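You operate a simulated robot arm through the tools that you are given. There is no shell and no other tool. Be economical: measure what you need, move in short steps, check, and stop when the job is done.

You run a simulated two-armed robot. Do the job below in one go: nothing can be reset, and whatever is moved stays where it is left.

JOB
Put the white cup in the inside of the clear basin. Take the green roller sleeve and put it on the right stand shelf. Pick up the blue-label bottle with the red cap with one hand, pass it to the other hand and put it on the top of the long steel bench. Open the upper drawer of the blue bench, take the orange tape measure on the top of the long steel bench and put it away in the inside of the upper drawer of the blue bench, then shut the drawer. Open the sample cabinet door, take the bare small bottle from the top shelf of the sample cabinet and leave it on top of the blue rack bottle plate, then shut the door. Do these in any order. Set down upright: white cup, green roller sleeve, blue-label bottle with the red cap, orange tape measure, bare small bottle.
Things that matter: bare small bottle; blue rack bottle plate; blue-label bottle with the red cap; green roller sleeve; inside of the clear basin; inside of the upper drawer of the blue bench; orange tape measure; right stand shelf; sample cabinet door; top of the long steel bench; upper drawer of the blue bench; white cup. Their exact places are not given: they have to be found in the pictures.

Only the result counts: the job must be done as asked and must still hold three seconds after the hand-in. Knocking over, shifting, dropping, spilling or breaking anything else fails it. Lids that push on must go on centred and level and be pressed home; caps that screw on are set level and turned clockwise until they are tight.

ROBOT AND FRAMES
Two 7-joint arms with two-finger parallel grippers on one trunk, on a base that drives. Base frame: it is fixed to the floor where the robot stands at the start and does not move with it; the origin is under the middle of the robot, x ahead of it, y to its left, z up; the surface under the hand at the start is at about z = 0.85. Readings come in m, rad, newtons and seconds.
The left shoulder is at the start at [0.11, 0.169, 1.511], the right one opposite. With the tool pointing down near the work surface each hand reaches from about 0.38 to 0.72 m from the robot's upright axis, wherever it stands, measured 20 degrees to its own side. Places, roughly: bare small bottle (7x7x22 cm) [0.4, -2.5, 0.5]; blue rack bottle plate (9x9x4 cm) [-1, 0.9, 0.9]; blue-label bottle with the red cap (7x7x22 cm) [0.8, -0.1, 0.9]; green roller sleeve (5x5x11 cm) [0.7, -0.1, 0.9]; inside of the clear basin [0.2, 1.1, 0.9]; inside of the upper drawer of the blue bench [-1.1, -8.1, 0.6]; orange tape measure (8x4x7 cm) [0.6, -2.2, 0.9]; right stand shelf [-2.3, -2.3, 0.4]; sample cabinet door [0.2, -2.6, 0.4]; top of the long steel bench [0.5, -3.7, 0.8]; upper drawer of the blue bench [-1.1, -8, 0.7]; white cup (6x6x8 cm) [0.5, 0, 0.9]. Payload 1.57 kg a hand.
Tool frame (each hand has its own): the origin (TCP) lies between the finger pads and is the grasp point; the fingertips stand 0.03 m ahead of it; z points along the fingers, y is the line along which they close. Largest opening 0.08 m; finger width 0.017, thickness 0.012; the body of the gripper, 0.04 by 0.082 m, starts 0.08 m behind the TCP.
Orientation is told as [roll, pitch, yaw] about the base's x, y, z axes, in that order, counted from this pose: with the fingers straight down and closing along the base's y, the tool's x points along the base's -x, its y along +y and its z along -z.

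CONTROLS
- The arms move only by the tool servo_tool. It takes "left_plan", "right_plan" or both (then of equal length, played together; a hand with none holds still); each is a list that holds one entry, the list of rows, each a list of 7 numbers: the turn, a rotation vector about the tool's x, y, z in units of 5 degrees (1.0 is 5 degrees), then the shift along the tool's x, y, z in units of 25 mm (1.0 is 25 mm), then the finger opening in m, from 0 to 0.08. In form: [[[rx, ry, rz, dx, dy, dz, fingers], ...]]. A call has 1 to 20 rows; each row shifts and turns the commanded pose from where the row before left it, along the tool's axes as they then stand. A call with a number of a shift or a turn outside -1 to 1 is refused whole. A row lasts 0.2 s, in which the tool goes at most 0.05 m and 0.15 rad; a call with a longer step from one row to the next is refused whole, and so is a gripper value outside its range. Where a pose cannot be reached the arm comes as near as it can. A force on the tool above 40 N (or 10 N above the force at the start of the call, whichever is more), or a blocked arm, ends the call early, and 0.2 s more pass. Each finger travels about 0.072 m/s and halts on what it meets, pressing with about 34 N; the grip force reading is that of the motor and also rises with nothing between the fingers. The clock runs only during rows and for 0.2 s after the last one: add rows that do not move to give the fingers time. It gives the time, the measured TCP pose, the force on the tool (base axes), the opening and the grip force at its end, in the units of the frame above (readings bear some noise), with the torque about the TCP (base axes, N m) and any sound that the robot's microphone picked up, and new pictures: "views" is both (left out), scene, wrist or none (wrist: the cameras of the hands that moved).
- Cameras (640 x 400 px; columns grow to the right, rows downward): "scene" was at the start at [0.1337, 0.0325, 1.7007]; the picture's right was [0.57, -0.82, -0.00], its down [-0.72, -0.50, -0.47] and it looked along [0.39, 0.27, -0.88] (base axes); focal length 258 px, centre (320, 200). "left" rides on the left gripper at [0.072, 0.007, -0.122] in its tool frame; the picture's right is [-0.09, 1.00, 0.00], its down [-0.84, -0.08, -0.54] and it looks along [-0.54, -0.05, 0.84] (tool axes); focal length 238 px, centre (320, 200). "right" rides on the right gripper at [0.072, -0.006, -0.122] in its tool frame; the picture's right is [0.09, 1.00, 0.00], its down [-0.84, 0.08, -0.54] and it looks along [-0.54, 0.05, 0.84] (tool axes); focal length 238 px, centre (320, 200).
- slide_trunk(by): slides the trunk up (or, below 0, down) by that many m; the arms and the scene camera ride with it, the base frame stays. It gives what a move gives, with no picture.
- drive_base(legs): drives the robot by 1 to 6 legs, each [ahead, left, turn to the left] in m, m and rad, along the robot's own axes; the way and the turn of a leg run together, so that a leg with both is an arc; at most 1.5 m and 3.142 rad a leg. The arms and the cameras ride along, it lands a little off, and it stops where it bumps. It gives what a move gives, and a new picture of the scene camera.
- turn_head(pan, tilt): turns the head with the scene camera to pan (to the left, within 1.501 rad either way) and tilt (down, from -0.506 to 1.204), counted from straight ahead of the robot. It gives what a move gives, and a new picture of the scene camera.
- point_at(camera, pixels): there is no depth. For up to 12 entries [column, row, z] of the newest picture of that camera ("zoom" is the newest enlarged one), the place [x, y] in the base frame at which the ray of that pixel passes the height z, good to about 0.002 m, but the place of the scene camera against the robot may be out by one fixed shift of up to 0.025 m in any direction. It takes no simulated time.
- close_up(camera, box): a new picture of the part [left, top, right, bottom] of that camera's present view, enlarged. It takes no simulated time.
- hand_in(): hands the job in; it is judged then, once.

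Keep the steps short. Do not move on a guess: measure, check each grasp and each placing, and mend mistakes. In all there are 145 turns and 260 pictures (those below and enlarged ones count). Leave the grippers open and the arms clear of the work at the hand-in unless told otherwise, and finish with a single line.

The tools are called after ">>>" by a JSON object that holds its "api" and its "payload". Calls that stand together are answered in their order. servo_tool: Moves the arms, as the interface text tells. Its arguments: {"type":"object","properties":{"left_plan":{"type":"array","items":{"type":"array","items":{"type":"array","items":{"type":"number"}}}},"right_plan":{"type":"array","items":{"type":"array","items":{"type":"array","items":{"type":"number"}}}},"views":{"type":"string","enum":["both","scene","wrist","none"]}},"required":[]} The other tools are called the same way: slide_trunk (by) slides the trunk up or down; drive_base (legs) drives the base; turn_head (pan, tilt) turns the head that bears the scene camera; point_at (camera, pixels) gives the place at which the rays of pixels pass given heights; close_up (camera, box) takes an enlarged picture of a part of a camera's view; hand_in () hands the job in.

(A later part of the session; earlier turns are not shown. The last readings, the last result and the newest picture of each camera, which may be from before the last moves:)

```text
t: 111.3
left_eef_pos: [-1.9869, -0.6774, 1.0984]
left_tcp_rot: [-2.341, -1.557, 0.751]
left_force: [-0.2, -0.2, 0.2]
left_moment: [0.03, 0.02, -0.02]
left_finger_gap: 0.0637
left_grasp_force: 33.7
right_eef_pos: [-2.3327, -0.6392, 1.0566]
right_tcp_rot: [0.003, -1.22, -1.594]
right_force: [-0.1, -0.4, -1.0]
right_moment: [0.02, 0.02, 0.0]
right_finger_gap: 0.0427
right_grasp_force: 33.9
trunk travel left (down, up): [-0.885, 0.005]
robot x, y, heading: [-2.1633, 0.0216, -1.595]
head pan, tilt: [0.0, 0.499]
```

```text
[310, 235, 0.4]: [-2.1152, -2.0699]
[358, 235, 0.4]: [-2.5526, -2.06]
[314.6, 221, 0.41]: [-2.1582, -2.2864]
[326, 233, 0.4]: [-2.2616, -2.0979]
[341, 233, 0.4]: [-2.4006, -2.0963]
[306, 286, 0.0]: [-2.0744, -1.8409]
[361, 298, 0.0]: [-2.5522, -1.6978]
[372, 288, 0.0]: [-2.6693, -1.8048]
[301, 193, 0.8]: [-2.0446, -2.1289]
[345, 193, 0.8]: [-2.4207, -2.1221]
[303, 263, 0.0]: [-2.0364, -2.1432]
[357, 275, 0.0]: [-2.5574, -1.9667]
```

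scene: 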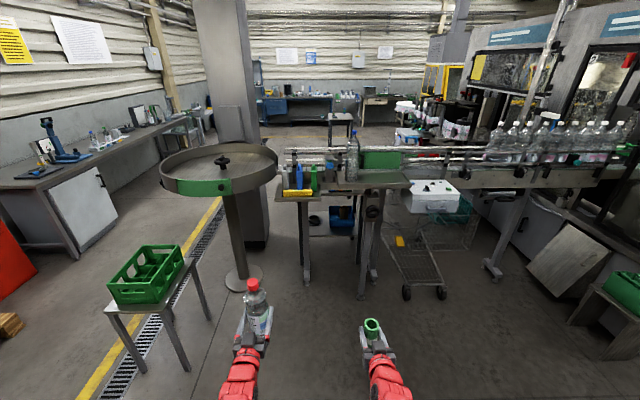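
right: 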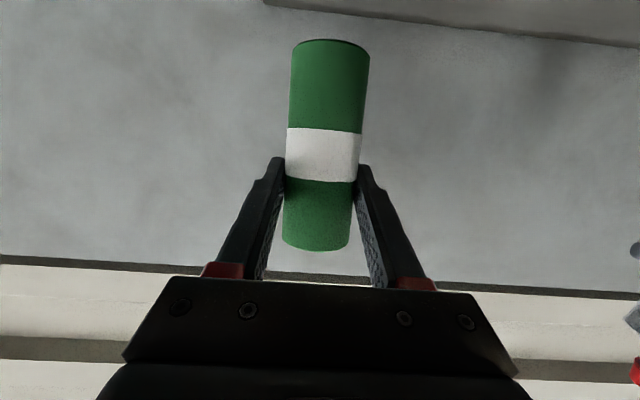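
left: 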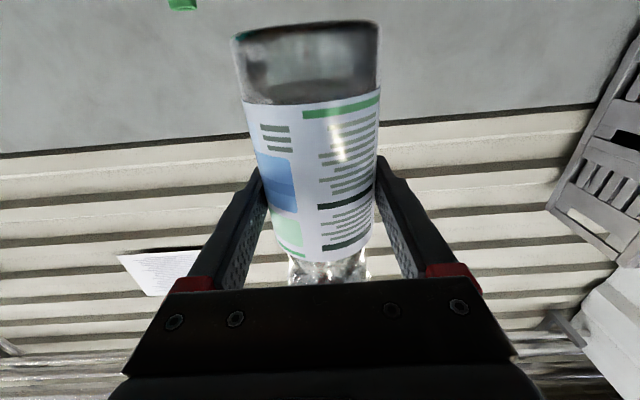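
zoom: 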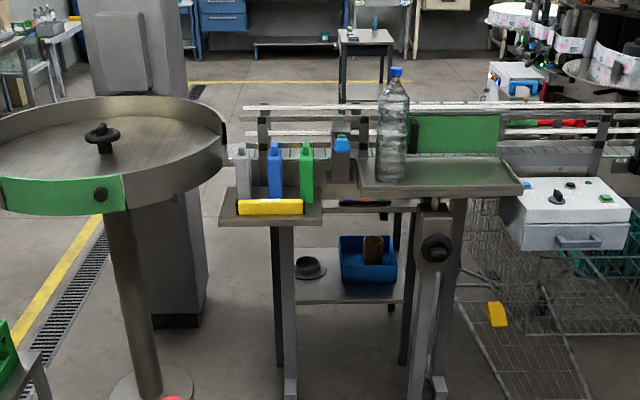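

Free spot on the shelf: about [-2.21, -2.11], left of the tote and in front of the coil, reached between the two grey posts. Drive to about [-2.06, -1.2] and lower the trunk 0.3, with the left hand then raised.

>>> {"api": "drive_base", "payload": {"legs": [[1.18, 0.08, 0.024]]}}

>>> {"api": "slide_trunk", "payload": {"by": -0.5}}

>>> {"api": "servo_tool", "payload": {"left_plan": [[[0, 0, 0, -1, 0, 0, 0.05], [0, 0, 0, -1, 0, 0, 0.05], [0, 0, 0, -1, 0, 0, 0.05], [0, 0, 0, -1, 0, 0, 0.05], [0, 0, 0, -1, 0, 0, 0.05], [0, 0, 0, -1, 0, 0, 0.05], [0, 0, 0, -1, 0, 0, 0.05], [0, 0, 0, -1, 0, 0, 0.05], [0, 0, 0, -1, 0, 0, 0.05], [0, 0, 0, -1, 0, 0, 0.05], [0, 0, 0, -1, 0, 0, 0.05], [0, 0, 0, -1, 0, 0, 0.05], [0, 0, 0, -1, 0, 0, 0.05], [0, 0, 0, -1, 0, 0, 0.05], [0, 0, 0, -1, 0, 0, 0.05], [0, 0, 0, -1, 0, 0, 0.05], [0, 0, 0, 0, 0, 0, 0.05]]], "views": "scene"}}

```text
t: 116.3
left_eef_pos: [-1.9135, -1.7158, 1.0993]
left_tcp_rot: [-2.201, -1.551, 0.633]
left_force: [-0.1, 7.9, 13.4]
left_moment: [2.78, 0.09, -0.02]
left_finger_gap: 0.0633
left_grasp_force: 33.9
right_eef_pos: [-2.2573, -1.6865, 1.058]
right_tcp_rot: [0.003, -1.223, -1.572]
right_force: [0.7, 0.3, -0.5]
right_moment: [0.0, 0.0, -0.02]
right_finger_gap: 0.0426
right_grasp_force: 34.5
trunk travel left (down, up): [-0.885, 0.005]
robot x, y, heading: [-2.1006, -1.0288, -1.571]
head pan, tilt: [0.0, 0.499]
stopped in leg 1: the force on the tool passed its limit at 253 N (the readings are from after the stop); the commanded pose is now the measured one
```

scene: 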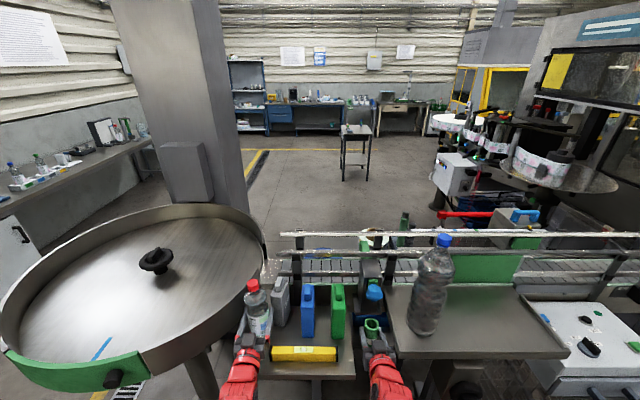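

```text
refused: -0.5 is not a number from -0.4 to 0.4
```

```text
t: 119.9
left_eef_pos: [-1.91, -1.7169, 1.4963]
left_tcp_rot: [-1.968, -1.553, 0.398]
left_force: [-0.2, 0.5, -5.7]
left_moment: [0.05, 0.01, -0.03]
left_finger_gap: 0.0638
left_grasp_force: 34.5
right_eef_pos: [-2.2573, -1.6887, 1.0565]
right_tcp_rot: [0.003, -1.22, -1.572]
right_force: [0.3, -0.5, -0.8]
right_moment: [0.0, 0.01, 0.02]
right_finger_gap: 0.0426
right_grasp_force: 33.9
trunk travel left (down, up): [-0.885, 0.005]
robot x, y, heading: [-2.1045, -1.0241, -1.571]
head pan, tilt: [0.0, 0.499]
```

scene: 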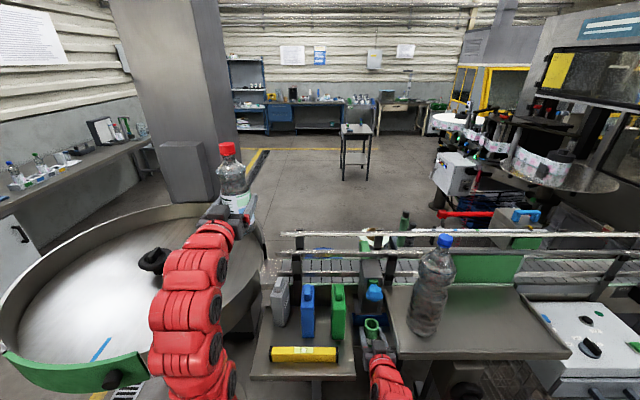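

The bottle bumped the round table's rim. Back off 0.35 m and inspect the bottle in the left hand and the stand.

>>> {"api": "drive_base", "payload": {"legs": [[-0.35, 0, 0]]}}

>>> {"api": "servo_tool", "payload": {"left_plan": [[[0, 0, 0, 0, 0, 0, 0.05]]], "views": "wrist"}}

>>> {"api": "turn_head", "payload": {"pan": 0.0, "tilt": 0.7}}

```text
t: 122.2
left_eef_pos: [-1.9064, -1.3758, 1.4957]
left_tcp_rot: [-1.975, -1.554, 0.415]
left_force: [0.6, -0.9, -4.0]
left_moment: [0.04, -0.01, 0.02]
left_finger_gap: 0.0632
left_grasp_force: 34.1
right_eef_pos: [-2.2534, -1.3508, 1.055]
right_tcp_rot: [-0.001, -1.217, -1.563]
right_force: [-0.1, -0.2, -1.7]
right_moment: [-0.01, 0.01, -0.04]
right_finger_gap: 0.0427
right_grasp_force: 34.0
trunk travel left (down, up): [-0.885, 0.005]
robot x, y, heading: [-2.1047, -0.6919, -1.561]
head pan, tilt: [0.0, 0.499]
```

scene: 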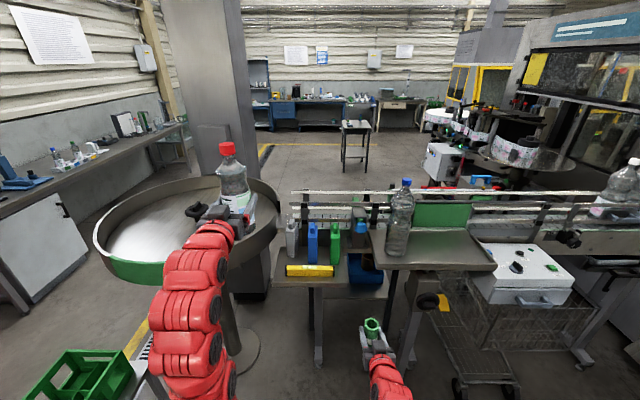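

```text
t: 122.5
left_eef_pos: [-1.9055, -1.3772, 1.4943]
left_tcp_rot: [-1.872, -1.555, 0.311]
left_force: [0.3, 0.1, -5.5]
left_moment: [0.06, -0.03, -0.02]
left_finger_gap: 0.0635
left_grasp_force: 33.6
right_eef_pos: [-2.2543, -1.3495, 1.0568]
right_tcp_rot: [0.001, -1.22, -1.564]
right_force: [-0.5, -0.2, -0.7]
right_moment: [0.0, 0.03, 0.0]
right_finger_gap: 0.043
right_grasp_force: 34.8
trunk travel left (down, up): [-0.885, 0.005]
robot x, y, heading: [-2.1043, -0.6856, -1.559]
head pan, tilt: [0.0, 0.499]
```

left: 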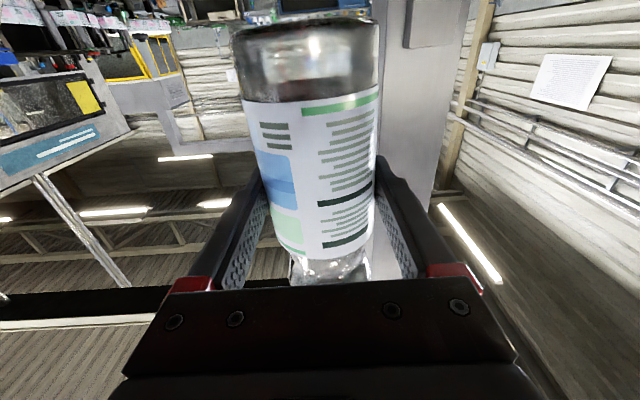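

```text
t: 123.3
left_eef_pos: [-1.9066, -1.375, 1.4959]
left_tcp_rot: [-1.995, -1.553, 0.435]
left_force: [0.1, -0.1, -4.5]
left_moment: [0.04, -0.04, 0.0]
left_finger_gap: 0.063
left_grasp_force: 34.1
right_eef_pos: [-2.2554, -1.3504, 1.0578]
right_tcp_rot: [0.002, -1.22, -1.565]
right_force: [0.1, -1.1, -1.1]
right_moment: [0.0, -0.01, 0.01]
right_finger_gap: 0.0426
right_grasp_force: 34.0
trunk travel left (down, up): [-0.885, 0.005]
robot x, y, heading: [-2.106, -0.685, -1.557]
head pan, tilt: [0.0, 0.7]
```

scene: 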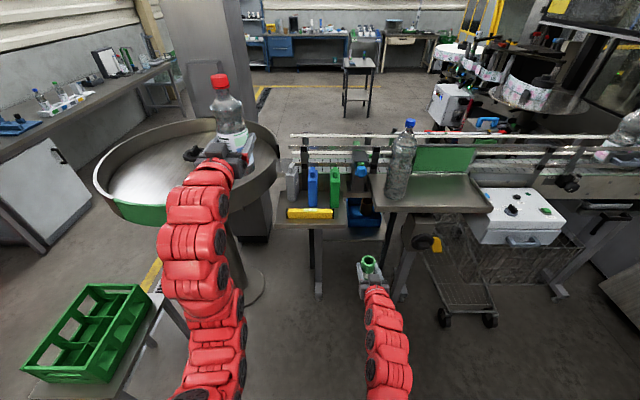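

>>> {"api": "point_at", "payload": {"camera": "scene", "pixels": [[153, 292, 0.75], [150, 345, 0.55], [318, 297, 0.0], [400, 297, 0.0], [329, 225, 1.0], [329, 225, 0.9], [385, 208, 1.0], [385, 208, 0.9], [255, 290, 0.0], [275, 165, 1.05], [365, 222, 0.42], [320, 232, 0.4]]}}

>>> {"api": "close_up", "payload": {"camera": "scene", "box": [260, 130, 420, 310]}}

```text
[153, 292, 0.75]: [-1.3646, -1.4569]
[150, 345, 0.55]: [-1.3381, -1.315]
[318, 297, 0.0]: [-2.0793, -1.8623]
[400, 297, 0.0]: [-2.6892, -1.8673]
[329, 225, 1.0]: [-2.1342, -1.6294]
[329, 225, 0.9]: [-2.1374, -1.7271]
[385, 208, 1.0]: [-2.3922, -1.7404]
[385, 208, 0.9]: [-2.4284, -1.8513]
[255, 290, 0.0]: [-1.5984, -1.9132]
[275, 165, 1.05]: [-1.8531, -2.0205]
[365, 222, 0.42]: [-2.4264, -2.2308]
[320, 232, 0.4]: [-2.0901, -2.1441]
```

```text
2.22 times, centred on (340, 220) of scene
```

zoom: 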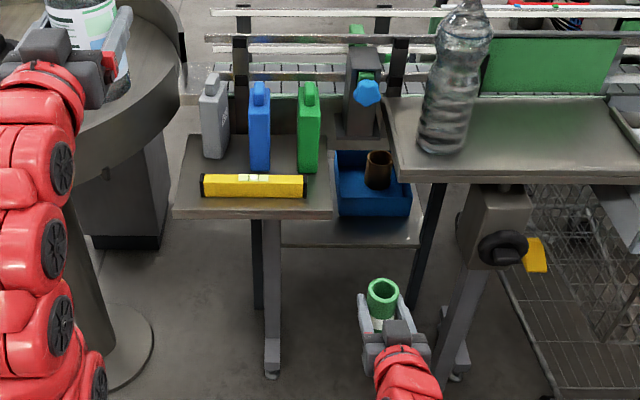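

Bottle is unchanged in the grip and the jugs undisturbed. I'll swing the left hand with the bottle out to the robot's left (turning about the vertical so the bottle stays upright) to keep it clear of the round table.

>>> {"api": "servo_tool", "payload": {"left_plan": [[[-0.9, 0, 0, 0, 1, -0.35, 0.05], [-0.9, 0, 0, 0, 1, -0.35, 0.05], [-0.9, 0, 0, 0, 1, -0.35, 0.05], [-0.9, 0, 0, 0, 1, -0.35, 0.05], [-0.9, 0, 0, 0, 1, -0.35, 0.05], [-0.9, 0, 0, 0, 1, -0.35, 0.05], [-0.9, 0, 0, 0, 1, -0.35, 0.05], [-0.9, 0, 0, 0, 1, -0.35, 0.05], [-0.9, 0, 0, 0, 1, -0.35, 0.05], [-0.9, 0, 0, 0, 1, -0.35, 0.05], [-0.9, 0, 0, 0, 1, -0.35, 0.05], [-0.9, 0, 0, 0, 1, -0.35, 0.05], [-0.9, 0, 0, 0, 1, -0.35, 0.05], [-0.9, 0, 0, 0, 1, -0.35, 0.05], [-0.9, 0, 0, 0, 1, -0.35, 0.05], [-0.9, 0, 0, 0, 1, -0.35, 0.05], [-0.9, 0, 0, 0, 1, -0.35, 0.05], [-0.9, 0, 0, 0, 1, -0.35, 0.05], [-0.9, 0, 0, 0, 1, -0.35, 0.05], [-0.9, 0, 0, 0, 1, -0.35, 0.05]]], "views": "scene"}}

```text
t: 127.5
left_eef_pos: [-1.7333, -1.0972, 1.4531]
left_tcp_rot: [-0.543, -1.553, 0.402]
left_force: [0.9, 0.1, -4.8]
left_moment: [-0.01, 0.0, -0.02]
left_finger_gap: 0.0636
left_grasp_force: 34.1
left hand out of reach, approached as far as the arm can: row 3, 4, 5, 6, 7, 8, 9, 10, 11, 12, 13, 15, 16, 17, 19
right_eef_pos: [-2.2531, -1.3497, 1.0568]
right_tcp_rot: [0.0, -1.222, -1.565]
right_force: [0.1, 0.6, -1.5]
right_moment: [0.0, -0.03, 0.02]
right_finger_gap: 0.0425
right_grasp_force: 33.9
trunk travel left (down, up): [-0.885, 0.005]
robot x, y, heading: [-2.1028, -0.6854, -1.563]
head pan, tilt: [0.0, 0.7]
```

scene: 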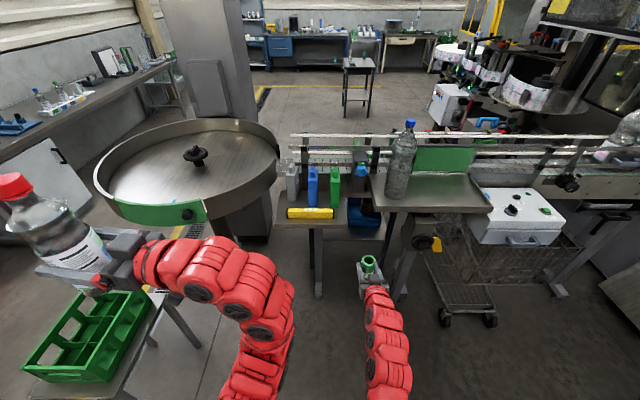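

Bottle now points out left and upright. Extend it further out and back, away from the round table side.

>>> {"api": "servo_tool", "payload": {"left_plan": [[[0, 0, 0, 0, 0, 1, 0.05], [0, 0, 0, 0, 0, 1, 0.05], [0, 0, 0, 0, 0, 1, 0.05], [0, 0, 0, 0, 0, 1, 0.05], [0, 0, 0, 0, 0, 1, 0.05], [0, 0, 0, 0, 0, 1, 0.05], [0, 0, 0, 0, 0, 1, 0.05], [0, 0, 0, 0, 0, 1, 0.05], [0, 0, 0, 0, 1, 0, 0.05], [0, 0, 0, 0, 1, 0, 0.05], [0, 0, 0, 0, 1, 0, 0.05], [0, 0, 0, 0, 1, 0, 0.05], [0, 0, 0, 0, 1, 0, 0.05], [0, 0, 0, 0, 1, 0, 0.05], [0, 0, 0, 0, 1, 0, 0.05], [0, 0, 0, 0, 1, 0, 0.05], [0, 0, 0, 0, 1, 0, 0.05], [0, 0, 0, 0, 0, 0, 0.05]]], "views": "none"}}

>>> {"api": "slide_trunk", "payload": {"by": -0.4}}

>>> {"api": "turn_head", "payload": {"pan": 0.0, "tilt": 0.5}}

```text
t: 131.3
left_eef_pos: [-1.4964, -1.0614, 1.4431]
left_tcp_rot: [-0.605, -1.554, 0.46]
left_force: [-0.5, -0.2, -5.1]
left_moment: [-0.01, 0.05, -0.03]
left_finger_gap: 0.0634
left_grasp_force: 33.5
left hand out of reach, approached as far as the arm can: row 11, 12, 13, 14, 15, 16, 17
right_eef_pos: [-2.2542, -1.3489, 1.0576]
right_tcp_rot: [0.001, -1.219, -1.563]
right_force: [0.4, 0.1, -0.2]
right_moment: [0.01, 0.0, -0.04]
right_finger_gap: 0.0424
right_grasp_force: 33.9
trunk travel left (down, up): [-0.885, 0.005]
robot x, y, heading: [-2.1064, -0.6889, -1.559]
head pan, tilt: [0.0, 0.7]
```

```text
t: 135.1
left_eef_pos: [-1.4971, -1.0602, 1.042]
left_tcp_rot: [-0.589, -1.554, 0.447]
left_force: [0.2, 0.4, -4.4]
left_moment: [0.0, 0.02, 0.02]
left_finger_gap: 0.0633
left_grasp_force: 34.1
right_eef_pos: [-2.2543, -1.3492, 0.6581]
right_tcp_rot: [0.001, -1.22, -1.562]
right_force: [-0.1, -0.5, 0.0]
right_moment: [-0.01, 0.02, 0.03]
right_finger_gap: 0.0424
right_grasp_force: 33.7
trunk travel left (down, up): [-0.485, 0.405]
robot x, y, heading: [-2.1059, -0.6849, -1.561]
head pan, tilt: [0.0, 0.7]
```

```text
t: 135.8
left_eef_pos: [-1.4976, -1.0597, 1.0422]
left_tcp_rot: [-0.588, -1.554, 0.444]
left_force: [-0.2, 0.0, -4.1]
left_moment: [-0.02, 0.01, 0.01]
left_finger_gap: 0.0632
left_grasp_force: 33.4
right_eef_pos: [-2.2546, -1.3493, 0.6571]
right_tcp_rot: [0.001, -1.221, -1.562]
right_force: [-0.2, -0.8, -1.4]
right_moment: [0.02, -0.01, 0.03]
right_finger_gap: 0.0426
right_grasp_force: 34.2
trunk travel left (down, up): [-0.485, 0.405]
robot x, y, heading: [-2.1062, -0.6879, -1.557]
head pan, tilt: [0.0, 0.499]
```

scene: 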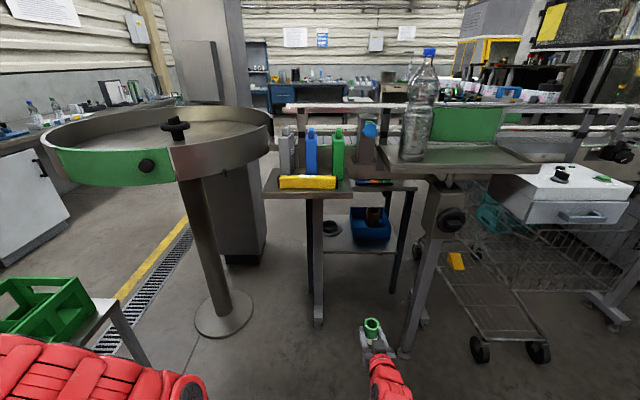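

Now the shelf is visible from lower. Zoom and measure the free place; also raise the left hand 0.2.

>>> {"api": "close_up", "payload": {"camera": "scene", "box": [270, 170, 430, 270]}}

>>> {"api": "point_at", "payload": {"camera": "scene", "pixels": [[318, 252, 0.4], [390, 252, 0.4], [331, 235, 0.4], [341, 245, 0.4], [351, 240, 0.4], [318, 322, 0.0], [404, 352, 0.0], [391, 290, 0.0], [405, 352, 0.0], [422, 325, 0.0]]}}

>>> {"api": "servo_tool", "payload": {"left_plan": [[[0, 0, 0, -1, 0, 0, 0.05], [0, 0, 0, -1, 0, 0, 0.05], [0, 0, 0, -1, 0, 0, 0.05], [0, 0, 0, -1, 0, 0, 0.05], [0, 0, 0, -1, 0, 0, 0.05], [0, 0, 0, -1, 0, 0, 0.05], [0, 0, 0, -1, 0, 0, 0.05], [0, 0, 0, -1, 0, 0, 0.05], [0, 0, 0, 0, 0, 0, 0.05]]], "views": "none"}}

```text
4.00 times, centred on (350, 220) of scene
```

zoom: 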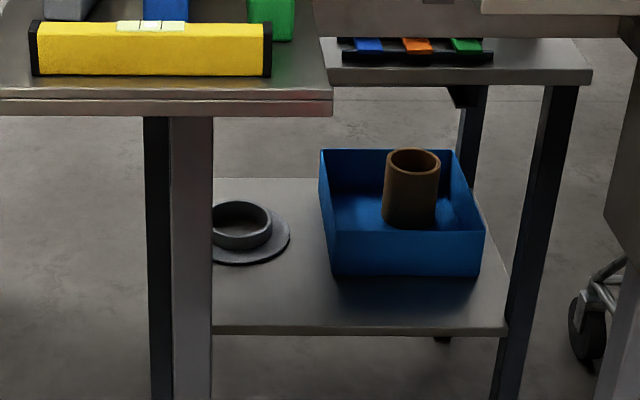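

```text
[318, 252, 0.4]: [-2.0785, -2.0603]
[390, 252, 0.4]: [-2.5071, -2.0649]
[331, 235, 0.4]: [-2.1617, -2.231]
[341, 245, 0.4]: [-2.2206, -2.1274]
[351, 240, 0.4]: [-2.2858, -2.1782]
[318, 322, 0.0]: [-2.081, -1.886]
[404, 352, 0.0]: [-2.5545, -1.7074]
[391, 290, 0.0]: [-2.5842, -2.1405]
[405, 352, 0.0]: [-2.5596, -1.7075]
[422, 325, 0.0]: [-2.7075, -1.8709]
```

```text
t: 137.8
left_eef_pos: [-1.4952, -1.0613, 1.2418]
left_tcp_rot: [-0.57, -1.552, 0.426]
left_force: [-0.5, -0.3, -5.2]
left_moment: [0.0, 0.0, 0.01]
left_finger_gap: 0.0635
left_grasp_force: 34.2
right_eef_pos: [-2.255, -1.3489, 0.657]
right_tcp_rot: [0.003, -1.22, -1.562]
right_force: [-0.1, 0.0, -0.5]
right_moment: [0.02, 0.02, 0.03]
right_finger_gap: 0.0428
right_grasp_force: 34.1
trunk travel left (down, up): [-0.485, 0.405]
robot x, y, heading: [-2.1043, -0.6825, -1.559]
head pan, tilt: [0.0, 0.499]
```

Spot: [-2.20, -2.08]. Lower trunk 0.1, raise left hand 0.15, extend right hand 0.08 ahead, then drive 0.45 closer.

>>> {"api": "slide_trunk", "payload": {"by": -0.1}}

>>> {"api": "servo_tool", "payload": {"left_plan": [[[0, 0, 0, -1, 0, 0, 0.05], [0, 0, 0, -1, 0, 0, 0.05], [0, 0, 0, -1, 0, 0, 0.05], [0, 0, 0, -1, 0, 0, 0.05], [0, 0, 0, -1, 0, 0, 0.05], [0, 0, 0, -1, 0, 0, 0.05], [0, 0, 0, -1, 0, 0, 0.05], [0, 0, 0, 0, 0, 0, 0.05]]], "right_plan": [[[0, 0, 0, -0.22, 0, 0.6, 0.03], [0, 0, 0, -0.22, 0, 0.6, 0.03], [0, 0, 0, -0.22, 0, 0.6, 0.03], [0, 0, 0, -0.22, 0, 0.6, 0.03], [0, 0, 0, -0.22, 0, 0.6, 0.03], [0, 0, 0, 0, 0, 0, 0.03], [0, 0, 0, 0, 0, 0, 0.03], [0, 0, 0, 0, 0, 0, 0.03]]], "views": "none"}}

>>> {"api": "drive_base", "payload": {"legs": [[0.4, 0.045, -0.01]]}}

```text
t: 139.2
left_eef_pos: [-1.494, -1.0615, 1.1413]
left_tcp_rot: [-0.604, -1.553, 0.461]
left_force: [0.1, -0.6, -5.4]
left_moment: [0.0, 0.04, 0.0]
left_finger_gap: 0.0636
left_grasp_force: 34.9
right_eef_pos: [-2.2536, -1.3483, 0.5571]
right_tcp_rot: [0.002, -1.22, -1.562]
right_force: [0.2, -0.4, -1.2]
right_moment: [0.01, 0.03, -0.03]
right_finger_gap: 0.0427
right_grasp_force: 34.6
trunk travel left (down, up): [-0.385, 0.505]
robot x, y, heading: [-2.1093, -0.6838, -1.562]
head pan, tilt: [0.0, 0.499]
```

```text
t: 141.0
left_eef_pos: [-1.4926, -1.0585, 1.3155]
left_tcp_rot: [-0.591, -1.554, 0.448]
left_force: [0.2, -0.3, -5.4]
left_moment: [0.0, 0.05, 0.0]
left_finger_gap: 0.0633
left_grasp_force: 33.9
right_eef_pos: [-2.2538, -1.43, 0.5561]
right_tcp_rot: [0.001, -1.219, -1.563]
right_force: [0.0, -0.3, -1.1]
right_moment: [-0.02, -0.01, 0.0]
right_finger_gap: 0.0425
right_grasp_force: 33.9
trunk travel left (down, up): [-0.385, 0.505]
robot x, y, heading: [-2.1051, -0.6878, -1.559]
head pan, tilt: [0.0, 0.499]
```

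```text
t: 143.4
left_eef_pos: [-1.4483, -1.4539, 1.3163]
left_tcp_rot: [-0.544, -1.553, 0.392]
left_force: [-1.1, 0.0, -5.0]
left_moment: [0.01, 0.04, 0.05]
left_finger_gap: 0.0635
left_grasp_force: 34.0
right_eef_pos: [-2.2134, -1.8193, 0.5569]
right_tcp_rot: [-0.001, -1.217, -1.572]
right_force: [0.4, -0.3, -0.7]
right_moment: [0.04, -0.02, 0.02]
right_finger_gap: 0.0425
right_grasp_force: 33.5
trunk travel left (down, up): [-0.385, 0.505]
robot x, y, heading: [-2.0574, -1.0762, -1.567]
head pan, tilt: [0.0, 0.499]
```

scene: 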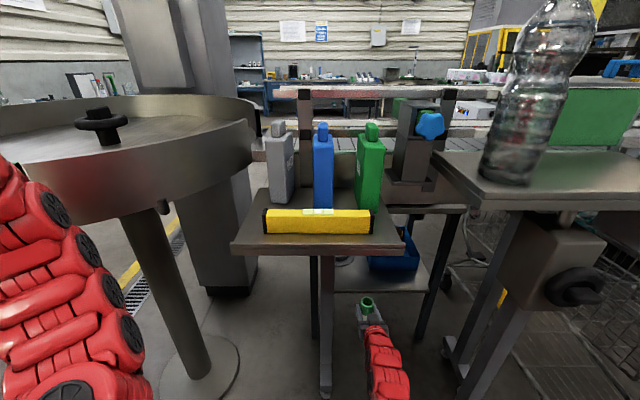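

Clear so far. Drive the last 0.26 m, slightly left.

>>> {"api": "drive_base", "payload": {"legs": [[0.26, 0.013, 0]]}}

>>> {"api": "servo_tool", "payload": {"right_plan": [[[0, 0, 0, 0, 0, 0, 0.03]]], "views": "wrist"}}

```text
t: 145.0
left_eef_pos: [-1.5185, -1.6061, 1.3425]
left_tcp_rot: [-2.067, -1.524, 1.882]
left_force: [-0.1, -0.2, -5.2]
left_moment: [0.02, 0.01, 0.0]
left_finger_gap: 0.0635
left_grasp_force: 33.9
right_eef_pos: [-2.269, -1.9691, 0.5663]
right_tcp_rot: [0.056, -1.234, -1.644]
right_force: [-1.0, 0.1, -0.3]
right_moment: [0.0, -0.01, 0.03]
right_finger_gap: 0.0424
right_grasp_force: 33.8
trunk travel left (down, up): [-0.385, 0.505]
robot x, y, heading: [-2.0934, -1.2355, -1.591]
head pan, tilt: [0.0, 0.499]
stopped in leg 1: the robot was blocked; the commanded pose is now the measured one
```

scene: 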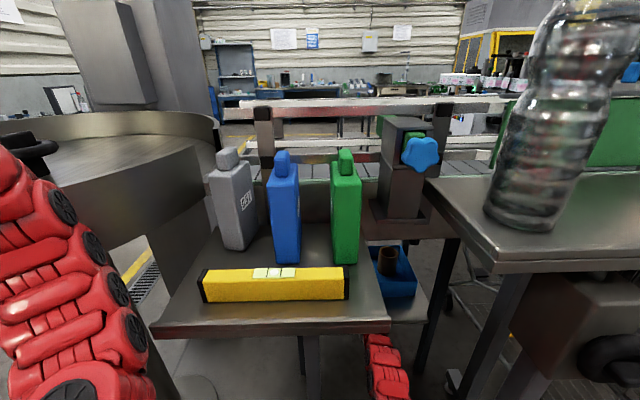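

```text
t: 145.4
left_eef_pos: [-1.5198, -1.607, 1.3408]
left_tcp_rot: [-2.087, -1.528, 1.903]
left_force: [0.8, -0.6, -5.4]
left_moment: [0.01, 0.05, 0.01]
left_finger_gap: 0.0633
left_grasp_force: 34.2
right_eef_pos: [-2.2674, -1.9699, 0.5675]
right_tcp_rot: [0.066, -1.24, -1.651]
right_force: [0.4, -0.2, -0.5]
right_moment: [0.01, -0.01, 0.02]
right_finger_gap: 0.0425
right_grasp_force: 34.2
trunk travel left (down, up): [-0.385, 0.505]
robot x, y, heading: [-2.0919, -1.2373, -1.588]
head pan, tilt: [0.0, 0.499]
```

right: 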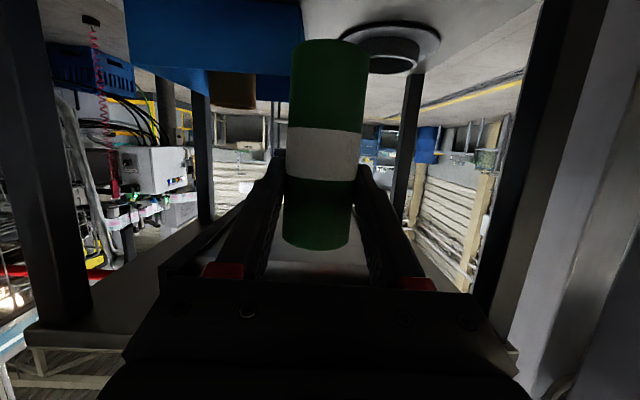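

Something on the left side (elbow vs. round-table rim) blocked the base. Back off 0.2, shift the robot west, and bring the right hand to the robot's midline while levelling it.

>>> {"api": "drive_base", "payload": {"legs": [[-0.22, 0, 0], [0, -0.13, 0.017]]}}

>>> {"api": "servo_tool", "payload": {"right_plan": [[[0.76, 0.23, 0, 0, 0, 0, 0.03], [0, 0, 0, 0, 1, 0, 0.03], [0, 0, 0, 0, 1, 0, 0.03], [0, 0, 0, 0, 1, 0, 0.03], [0, 0, 0, 0, 1, 0, 0.03], [0, 0, 0, 0, 1, 0, 0.03], [0, 0, 0, 0, 0.5, 0, 0.03], [0, 0, 0, 0, 0, 0, 0.03]]], "views": "both"}}

```text
t: 147.9
left_eef_pos: [-1.6048, -1.4014, 1.3193]
left_tcp_rot: [-1.322, -1.554, 1.167]
left_force: [0.1, 0.0, -5.5]
left_moment: [0.0, 0.04, 0.0]
left_finger_gap: 0.0635
left_grasp_force: 34.2
right_eef_pos: [-2.3598, -1.768, 0.5543]
right_tcp_rot: [0.004, -1.215, -1.565]
right_force: [0.2, -0.5, -1.5]
right_moment: [-0.03, -0.01, -0.01]
right_finger_gap: 0.0428
right_grasp_force: 34.4
trunk travel left (down, up): [-0.385, 0.505]
robot x, y, heading: [-2.2109, -1.0237, -1.568]
head pan, tilt: [0.0, 0.499]
```

scene: 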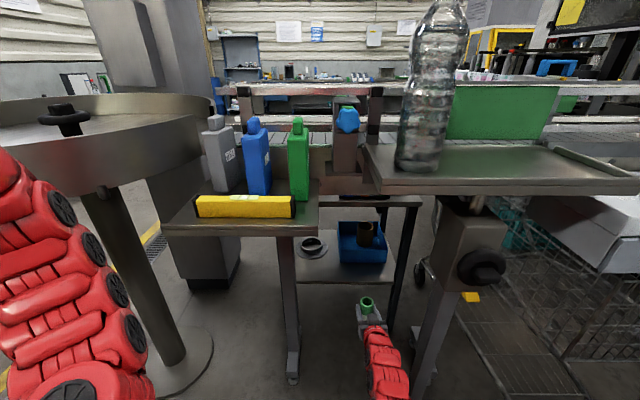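

```text
t: 149.7
left_eef_pos: [-1.6037, -1.4024, 1.3188]
left_tcp_rot: [-1.259, -1.553, 1.103]
left_force: [0.0, 0.4, -5.8]
left_moment: [0.01, 0.02, 0.01]
left_finger_gap: 0.0633
left_grasp_force: 33.6
right_eef_pos: [-2.2228, -1.778, 0.5504]
right_tcp_rot: [-0.063, -1.198, -1.565]
right_force: [0.5, 0.3, -1.0]
right_moment: [0.01, 0.02, -0.01]
right_finger_gap: 0.0423
right_grasp_force: 33.6
trunk travel left (down, up): [-0.385, 0.505]
robot x, y, heading: [-2.2083, -1.0214, -1.561]
head pan, tilt: [0.0, 0.499]
```

scene: 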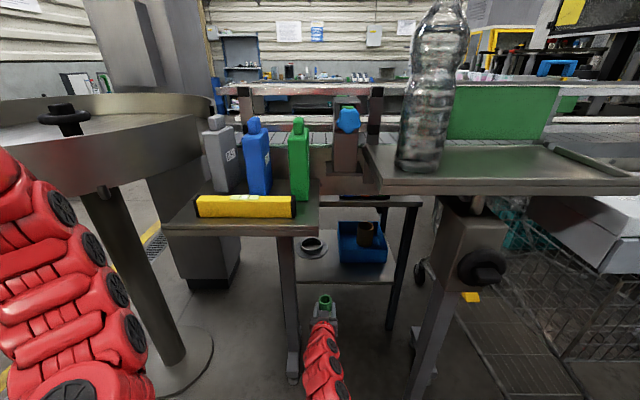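
right: 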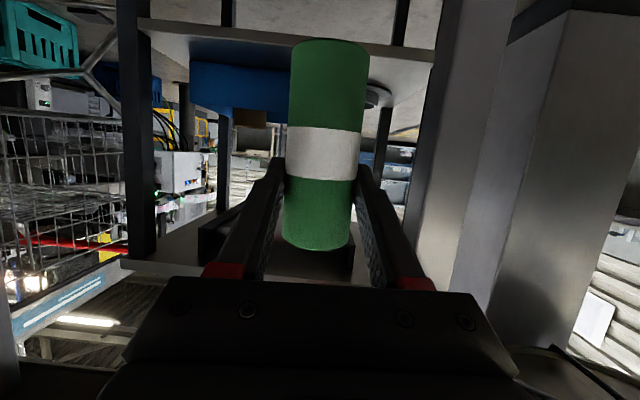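

The arm had only flexed and sprang back level, so undo that tilt correction, then drive in 0.29 m.

>>> {"api": "servo_tool", "payload": {"right_plan": [[[-0.76, -0.23, 0, 0, 0, 0, 0.03], [0, 0, 0, 0, 0, 0, 0.03]]], "views": "none"}}

>>> {"api": "drive_base", "payload": {"legs": [[0.28, 0.01, -0.008]]}}

>>> {"api": "servo_tool", "payload": {"right_plan": [[[0, 0, 0, 0, 0, 0, 0.03]]], "views": "wrist"}}

```text
t: 150.3
left_eef_pos: [-1.6033, -1.4011, 1.3181]
left_tcp_rot: [-1.241, -1.552, 1.089]
left_force: [-0.5, 0.3, -5.0]
left_moment: [0.05, 0.05, 0.0]
left_finger_gap: 0.0634
left_grasp_force: 34.3
right_eef_pos: [-2.2229, -1.7772, 0.5499]
right_tcp_rot: [0.001, -1.216, -1.563]
right_force: [0.1, -0.1, -1.3]
right_moment: [0.03, 0.0, -0.01]
right_finger_gap: 0.0424
right_grasp_force: 34.5
trunk travel left (down, up): [-0.385, 0.505]
robot x, y, heading: [-2.2114, -1.0216, -1.558]
head pan, tilt: [0.0, 0.499]
```

```text
t: 151.9
left_eef_pos: [-1.6023, -1.5492, 1.3403]
left_tcp_rot: [-1.87, -1.513, 1.736]
left_force: [-2.7, 2.4, -3.9]
left_moment: [-0.05, -0.14, -0.02]
left_finger_gap: 0.0633
left_grasp_force: 34.1
right_eef_pos: [-2.2076, -1.9589, 0.5643]
right_tcp_rot: [0.037, -1.235, -1.585]
right_force: [-0.1, 0.3, -1.4]
right_moment: [0.03, 0.02, -0.03]
right_finger_gap: 0.0422
right_grasp_force: 34.0
trunk travel left (down, up): [-0.385, 0.505]
robot x, y, heading: [-2.2016, -1.2151, -1.554]
head pan, tilt: [0.0, 0.499]
stopped in leg 1: the robot was blocked; the commanded pose is now the measured one
```

scene: 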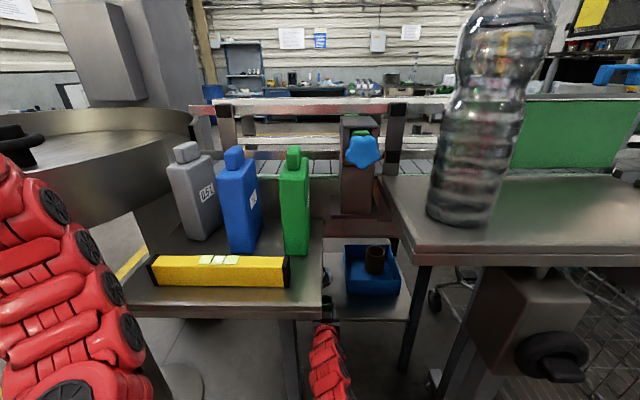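

```text
t: 152.3
left_eef_pos: [-1.5991, -1.5495, 1.3365]
left_tcp_rot: [-1.822, -1.518, 1.688]
left_force: [0.0, 0.7, -4.8]
left_moment: [0.03, 0.07, -0.01]
left_finger_gap: 0.0634
left_grasp_force: 33.7
right_eef_pos: [-2.2076, -1.9605, 0.5656]
right_tcp_rot: [0.033, -1.238, -1.584]
right_force: [0.7, -0.5, -1.1]
right_moment: [-0.01, -0.01, -0.02]
right_finger_gap: 0.0421
right_grasp_force: 34.5
trunk travel left (down, up): [-0.385, 0.505]
robot x, y, heading: [-2.201, -1.2154, -1.553]
head pan, tilt: [0.0, 0.499]
```

right: 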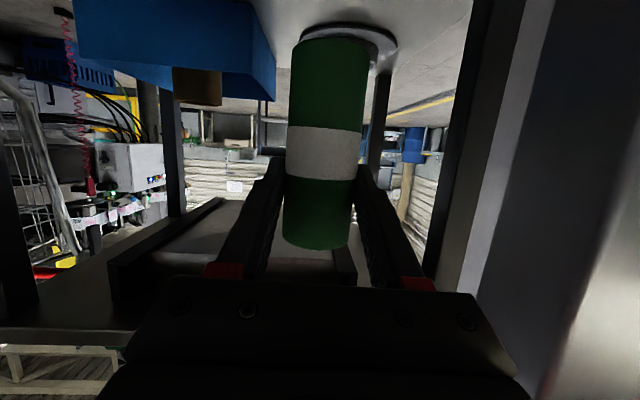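

The left elbow is protruding forward against the rim. Back off 0.25 and raise the left hand by 0.3 so its elbow lifts above the rim (≈1.05).

>>> {"api": "drive_base", "payload": {"legs": [[-0.25, 0, -0.015]]}}

>>> {"api": "servo_tool", "payload": {"left_plan": [[[0, 0, 0, -1, 0, 0, 0.05], [0, 0, 0, -1, 0, 0, 0.05], [0, 0, 0, -1, 0, 0, 0.05], [0, 0, 0, -1, 0, 0, 0.05], [0, 0, 0, -1, 0, 0, 0.05], [0, 0, 0, -1, 0, 0, 0.05], [0, 0, 0, -1, 0, 0, 0.05], [0, 0, 0, -1, 0, 0, 0.05], [0, 0, 0, -1, 0, 0, 0.05], [0, 0, 0, -1, 0, 0, 0.05], [0, 0, 0, -1, 0, 0, 0.05], [0, 0, 0, -1, 0, 0, 0.05], [0, 0, 0, 0, 0, 0, 0.05]]], "views": "none"}}

>>> {"api": "turn_head", "payload": {"pan": 0.7, "tilt": 0.5}}

```text
t: 154.2
left_eef_pos: [-1.5966, -1.3383, 1.3221]
left_tcp_rot: [-1.506, -1.541, 1.351]
left_force: [0.6, 0.3, -5.8]
left_moment: [-0.02, 0.06, -0.07]
left_finger_gap: 0.0636
left_grasp_force: 34.0
right_eef_pos: [-2.223, -1.7162, 0.5513]
right_tcp_rot: [0.0, -1.217, -1.575]
right_force: [0.3, 0.0, 0.0]
right_moment: [0.0, 0.0, 0.0]
right_finger_gap: 0.0421
right_grasp_force: 34.1
trunk travel left (down, up): [-0.385, 0.505]
robot x, y, heading: [-2.2039, -0.9628, -1.575]
head pan, tilt: [0.0, 0.499]
```

scene: 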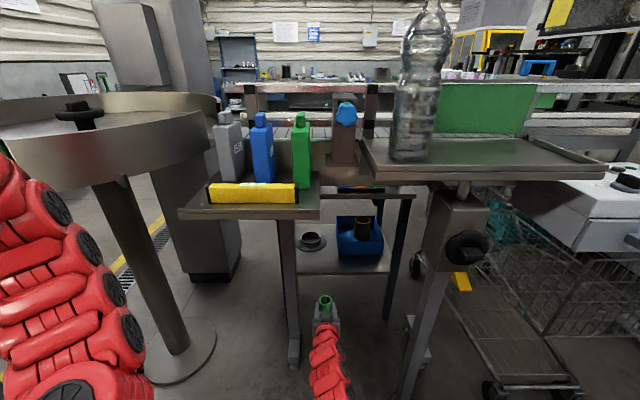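

```text
t: 157.0
left_eef_pos: [-1.5957, -1.3386, 1.3284]
left_tcp_rot: [-1.495, -1.542, 1.341]
left_force: [-0.1, 0.0, -5.3]
left_moment: [0.02, 0.01, 0.02]
left_finger_gap: 0.0635
left_grasp_force: 34.0
left hand out of reach, approached as far as the arm can: row 1, 2, 3, 4, 5, 6, 7, 8, 9, 10, 11, 12
right_eef_pos: [-2.2226, -1.7169, 0.5488]
right_tcp_rot: [-0.001, -1.218, -1.577]
right_force: [0.0, -0.9, -0.5]
right_moment: [-0.01, 0.04, -0.01]
right_finger_gap: 0.0424
right_grasp_force: 34.1
trunk travel left (down, up): [-0.385, 0.505]
robot x, y, heading: [-2.2025, -0.9607, -1.575]
head pan, tilt: [0.0, 0.499]
```

```text
t: 158.1
left_eef_pos: [-1.5958, -1.3396, 1.328]
left_tcp_rot: [-1.501, -1.542, 1.345]
left_force: [0.0, -0.6, -5.5]
left_moment: [-0.01, 0.04, 0.0]
left_finger_gap: 0.0634
left_grasp_force: 34.4
right_eef_pos: [-2.2225, -1.717, 0.5499]
right_tcp_rot: [-0.001, -1.218, -1.576]
right_force: [-0.2, -0.5, -2.1]
right_moment: [0.0, 0.02, -0.02]
right_finger_gap: 0.0421
right_grasp_force: 33.6
trunk travel left (down, up): [-0.385, 0.505]
robot x, y, heading: [-2.1968, -0.9621, -1.574]
head pan, tilt: [0.7, 0.499]
```

scene: 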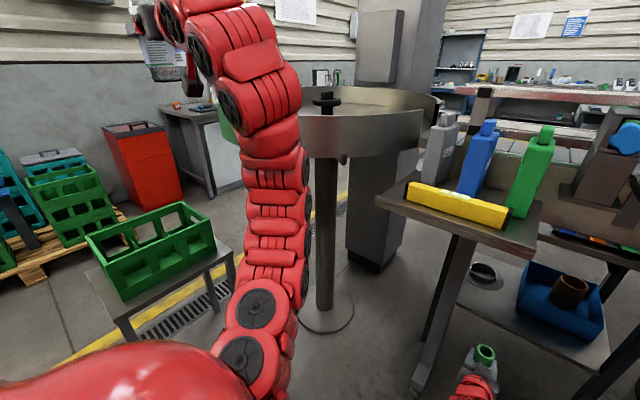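

The elbow sticks out forward in this side pose. Swing the left hand back to pointing ahead, extended and high (z≈1.33), where the arm is straighter.

>>> {"api": "servo_tool", "payload": {"left_plan": [[[0.9, 0, 0, 0, -1, 0.28, 0.05], [0.9, 0, 0, 0, -1, 0.28, 0.05], [0.9, 0, 0, 0, -1, 0.28, 0.05], [0.9, 0, 0, 0, -1, 0.28, 0.05], [0.9, 0, 0, 0, -1, 0.28, 0.05], [0.9, 0, 0, 0, -1, 0.28, 0.05], [0.9, 0, 0, 0, -1, 0.28, 0.05], [0.9, 0, 0, 0, -1, 0.28, 0.05], [0.9, 0, 0, 0, -1, 0.28, 0.05], [0.9, 0, 0, 0, -1, 0.28, 0.05], [0.9, 0, 0, 0, -1, 0.28, 0.05], [0.9, 0, 0, 0, -1, 0.28, 0.05], [0.9, 0, 0, 0, -1, 0.28, 0.05], [0.9, 0, 0, 0, -1, 0.28, 0.05], [0.9, 0, 0, 0, -1, 0.28, 0.05], [0.9, 0, 0, 0, -1, 0.28, 0.05], [0.9, 0, 0, 0, -1, 0.28, 0.05], [0.9, 0, 0, 0, -1, 0.28, 0.05], [0, 0, 0, 0, 0, 0, 0.05]]], "views": "scene"}}

```text
t: 162.1
left_eef_pos: [-1.8224, -1.703, 1.3082]
left_tcp_rot: [-2.939, -1.542, 1.369]
left_force: [0.2, 0.6, -4.5]
left_moment: [-0.01, 0.01, -0.02]
left_finger_gap: 0.0635
left_grasp_force: 33.8
left hand out of reach, approached as far as the arm can: row 7, 10, 12, 14, 16
right_eef_pos: [-2.2238, -1.7164, 0.5512]
right_tcp_rot: [0.0, -1.215, -1.576]
right_force: [0.2, 0.0, -0.6]
right_moment: [0.03, 0.01, -0.01]
right_finger_gap: 0.0422
right_grasp_force: 34.3
trunk travel left (down, up): [-0.385, 0.505]
robot x, y, heading: [-2.2016, -0.9616, -1.579]
head pan, tilt: [0.7, 0.499]
```

scene: 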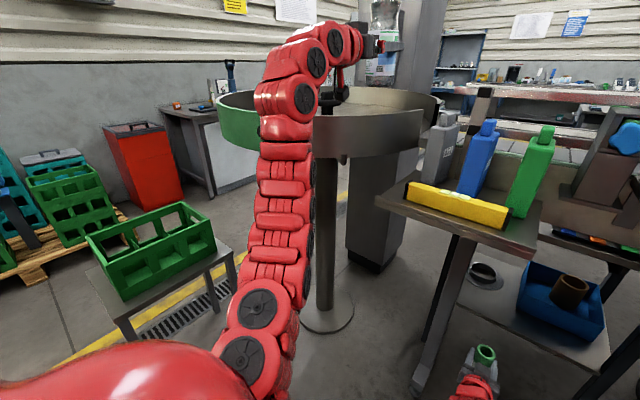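

>>> {"api": "servo_tool", "payload": {"left_plan": [[[0, 0, 0, 0, -1, 0.4, 0.05], [0, 0, 0, 0, -1, 0.4, 0.05], [0, 0, 0, 0, -1, 0.4, 0.05], [0, 0, 0, 0, -1, 0.4, 0.05], [0, 0, 0, 0, -1, 0.4, 0.05], [0, 0, 0, 0, -1, 0.4, 0.05], [0, 0, 0, 0, -1, 0.4, 0.05], [0, 0, 0, 0, 0, 0, 0.05]]], "views": "none"}}

>>> {"api": "turn_head", "payload": {"pan": 0.4, "tilt": 0.5}}

```text
t: 163.9
left_eef_pos: [-1.9909, -1.7692, 1.2971]
left_tcp_rot: [-2.923, -1.544, 1.351]
left_force: [0.0, -0.7, -5.3]
left_moment: [-0.01, -0.03, 0.01]
left_finger_gap: 0.0634
left_grasp_force: 33.5
left hand out of reach, approached as far as the arm can: row 5, 7
right_eef_pos: [-2.2232, -1.7172, 0.5506]
right_tcp_rot: [0.001, -1.215, -1.578]
right_force: [0.2, 0.2, 0.0]
right_moment: [0.01, 0.02, -0.01]
right_finger_gap: 0.0424
right_grasp_force: 33.5
trunk travel left (down, up): [-0.385, 0.505]
robot x, y, heading: [-2.1988, -0.9633, -1.578]
head pan, tilt: [0.7, 0.499]
```

```text
t: 164.7
left_eef_pos: [-1.9914, -1.7681, 1.2972]
left_tcp_rot: [-2.92, -1.541, 1.352]
left_force: [-0.4, 0.6, -5.4]
left_moment: [0.01, 0.01, 0.01]
left_finger_gap: 0.0637
left_grasp_force: 33.5
right_eef_pos: [-2.2234, -1.7159, 0.5495]
right_tcp_rot: [0.0, -1.217, -1.577]
right_force: [-0.5, -0.7, -1.4]
right_moment: [0.01, -0.01, -0.03]
right_finger_gap: 0.0423
right_grasp_force: 34.4
trunk travel left (down, up): [-0.385, 0.505]
robot x, y, heading: [-2.2032, -0.962, -1.577]
head pan, tilt: [0.4, 0.499]
```

scene: 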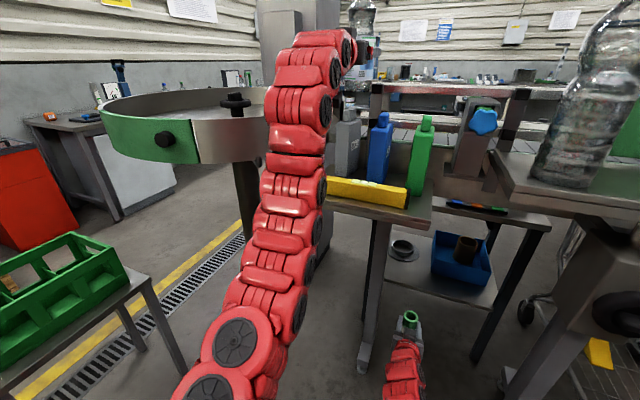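

I'll instead carry the left hand low and pulled in (as during the handover), which passes below the rim. Back 0.3 m, then lower and retract the left hand.

>>> {"api": "drive_base", "payload": {"legs": [[-0.3, 0, 0.006]]}}

>>> {"api": "servo_tool", "payload": {"left_plan": [[[0, 0, 0, 1, 0, -0.3, 0.05], [0, 0, 0, 1, 0, -0.6, 0.05], [0, 0, 0, 1, 0.1, -0.6, 0.05], [0, 0, 0, 1, 0.1, -0.6, 0.05], [0, 0, 0, 1, 0.1, -0.6, 0.05], [0, 0, 0, 1, 0.1, -0.6, 0.05], [0, 0, 0, 1, 0.1, -0.6, 0.05], [0, 0, 0, 1, 0.1, -0.6, 0.05], [0, 0, 0, 1, 0.1, -0.6, 0.05], [0, 0, 0, 1, 0.1, -0.6, 0.05], [0, 0, 0, 1, 0.1, -0.6, 0.05], [0, 0, 0, 1, 0.1, -0.6, 0.05], [0, 0, 0, 1, 0.1, -0.6, 0.05], [0, 0, 0, 1, 0.1, -0.6, 0.05], [0, 0, 0, 1, 0.1, -0.6, 0.05], [0, 0, 0, 1, 0.1, -0.6, 0.05], [0, 0, 0, 1, 0.1, -0.6, 0.05], [0, 0, 0, 1, 0.1, -0.6, 0.05], [0, 0, 0, 1, 0.1, -0.6, 0.05], [0, 0, 0, 0, 0, 0, 0.05]]], "right_plan": [[[0, 0, 0, -0.5, 0, 0.15, 0.03], [0, 0, 0, -0.5, 0, 0.15, 0.03], [0, 0, 0, -0.5, 0, 0.15, 0.03], [0, 0, 0, -0.5, 0, 0.15, 0.03], [0, 0, 0, -0.5, 0, 0.15, 0.03], [0, 0, 0, -0.5, 0, 0.15, 0.03], [0, 0, 0, -0.5, 0, 0.15, 0.03], [0, 0, 0, -0.5, 0, 0.15, 0.03], [0, 0, 0, -0.5, 0, 0.15, 0.03], [0, 0, 0, -0.5, 0, 0.15, 0.03], [0, 0, 0, -0.5, 0, 0.15, 0.03], [0, 0, 0, -0.5, 0, 0.15, 0.03], [0, 0, 0, -0.5, 0, 0.15, 0.03], [0, 0, 0, -0.5, 0, 0.15, 0.03], [0, 0, 0, -0.5, 0, 0.15, 0.03], [0, 0, 0, -0.5, 0, 0.15, 0.03], [0, 0, 0, -0.5, 0, 0.15, 0.03], [0, 0, 0, -0.5, 0, 0.15, 0.03], [0, 0, 0, -0.5, 0, 0.15, 0.03], [0, 0, 0, 0, 0, 0, 0.03]]], "views": "none"}}

>>> {"api": "slide_trunk", "payload": {"by": -0.2}}

>>> {"api": "turn_head", "payload": {"pan": 0.15, "tilt": 0.6}}

```text
t: 166.7
left_eef_pos: [-1.9899, -1.4684, 1.2987]
left_tcp_rot: [-2.929, -1.541, 1.362]
left_force: [-0.6, 0.4, -4.3]
left_moment: [0.06, 0.0, 0.02]
left_finger_gap: 0.0635
left_grasp_force: 33.9
right_eef_pos: [-2.2216, -1.4173, 0.55]
right_tcp_rot: [0.002, -1.217, -1.577]
right_force: [0.9, -0.7, -0.7]
right_moment: [0.03, -0.04, 0.02]
right_finger_gap: 0.0422
right_grasp_force: 33.8
trunk travel left (down, up): [-0.385, 0.505]
robot x, y, heading: [-2.1996, -0.6638, -1.575]
head pan, tilt: [0.4, 0.499]
```

scene: 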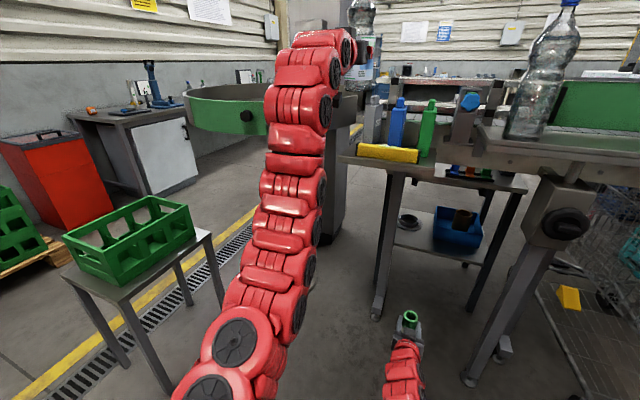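

```text
t: 170.9
left_eef_pos: [-1.9674, -1.3253, 1.0258]
left_tcp_rot: [-2.924, -1.542, 1.355]
left_force: [1.0, 0.1, -5.1]
left_moment: [0.05, -0.02, 0.01]
left_finger_gap: 0.0634
left_grasp_force: 34.0
left hand out of reach, approached as far as the arm can: row 11, 12, 13, 14, 15, 16, 17, 18, 19
right_eef_pos: [-2.2232, -1.5681, 0.7479]
right_tcp_rot: [0.0, -1.217, -1.575]
right_force: [-0.4, 0.1, -1.0]
right_moment: [0.01, -0.04, -0.02]
right_finger_gap: 0.0423
right_grasp_force: 34.3
trunk travel left (down, up): [-0.385, 0.505]
robot x, y, heading: [-2.1986, -0.6638, -1.575]
head pan, tilt: [0.4, 0.499]
```

```text
t: 173.1
left_eef_pos: [-1.9683, -1.3257, 0.8271]
left_tcp_rot: [-2.926, -1.543, 1.356]
left_force: [-0.7, -0.2, -5.6]
left_moment: [0.06, 0.0, 0.01]
left_finger_gap: 0.0633
left_grasp_force: 34.1
right_eef_pos: [-2.2228, -1.568, 0.5481]
right_tcp_rot: [-0.001, -1.216, -1.575]
right_force: [-0.4, 0.0, -0.3]
right_moment: [0.02, 0.01, 0.0]
right_finger_gap: 0.0421
right_grasp_force: 33.7
trunk travel left (down, up): [-0.185, 0.705]
robot x, y, heading: [-2.1972, -0.6595, -1.574]
head pan, tilt: [0.4, 0.499]
```

```text
t: 173.8
left_eef_pos: [-1.9666, -1.3253, 0.8266]
left_tcp_rot: [-2.919, -1.543, 1.352]
left_force: [0.5, 0.1, -5.4]
left_moment: [0.04, 0.0, 0.0]
left_finger_gap: 0.0634
left_grasp_force: 33.8
right_eef_pos: [-2.2241, -1.5682, 0.5478]
right_tcp_rot: [0.0, -1.216, -1.577]
right_force: [0.3, -0.6, -0.6]
right_moment: [0.04, -0.02, 0.02]
right_finger_gap: 0.0418
right_grasp_force: 33.4
trunk travel left (down, up): [-0.185, 0.705]
robot x, y, heading: [-2.1988, -0.6633, -1.569]
head pan, tilt: [0.15, 0.6]
```

scene: 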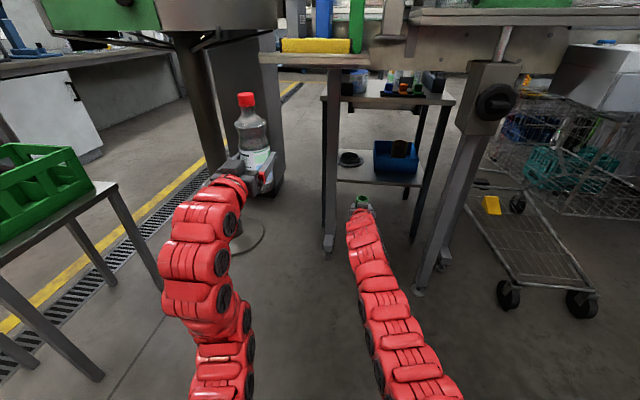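

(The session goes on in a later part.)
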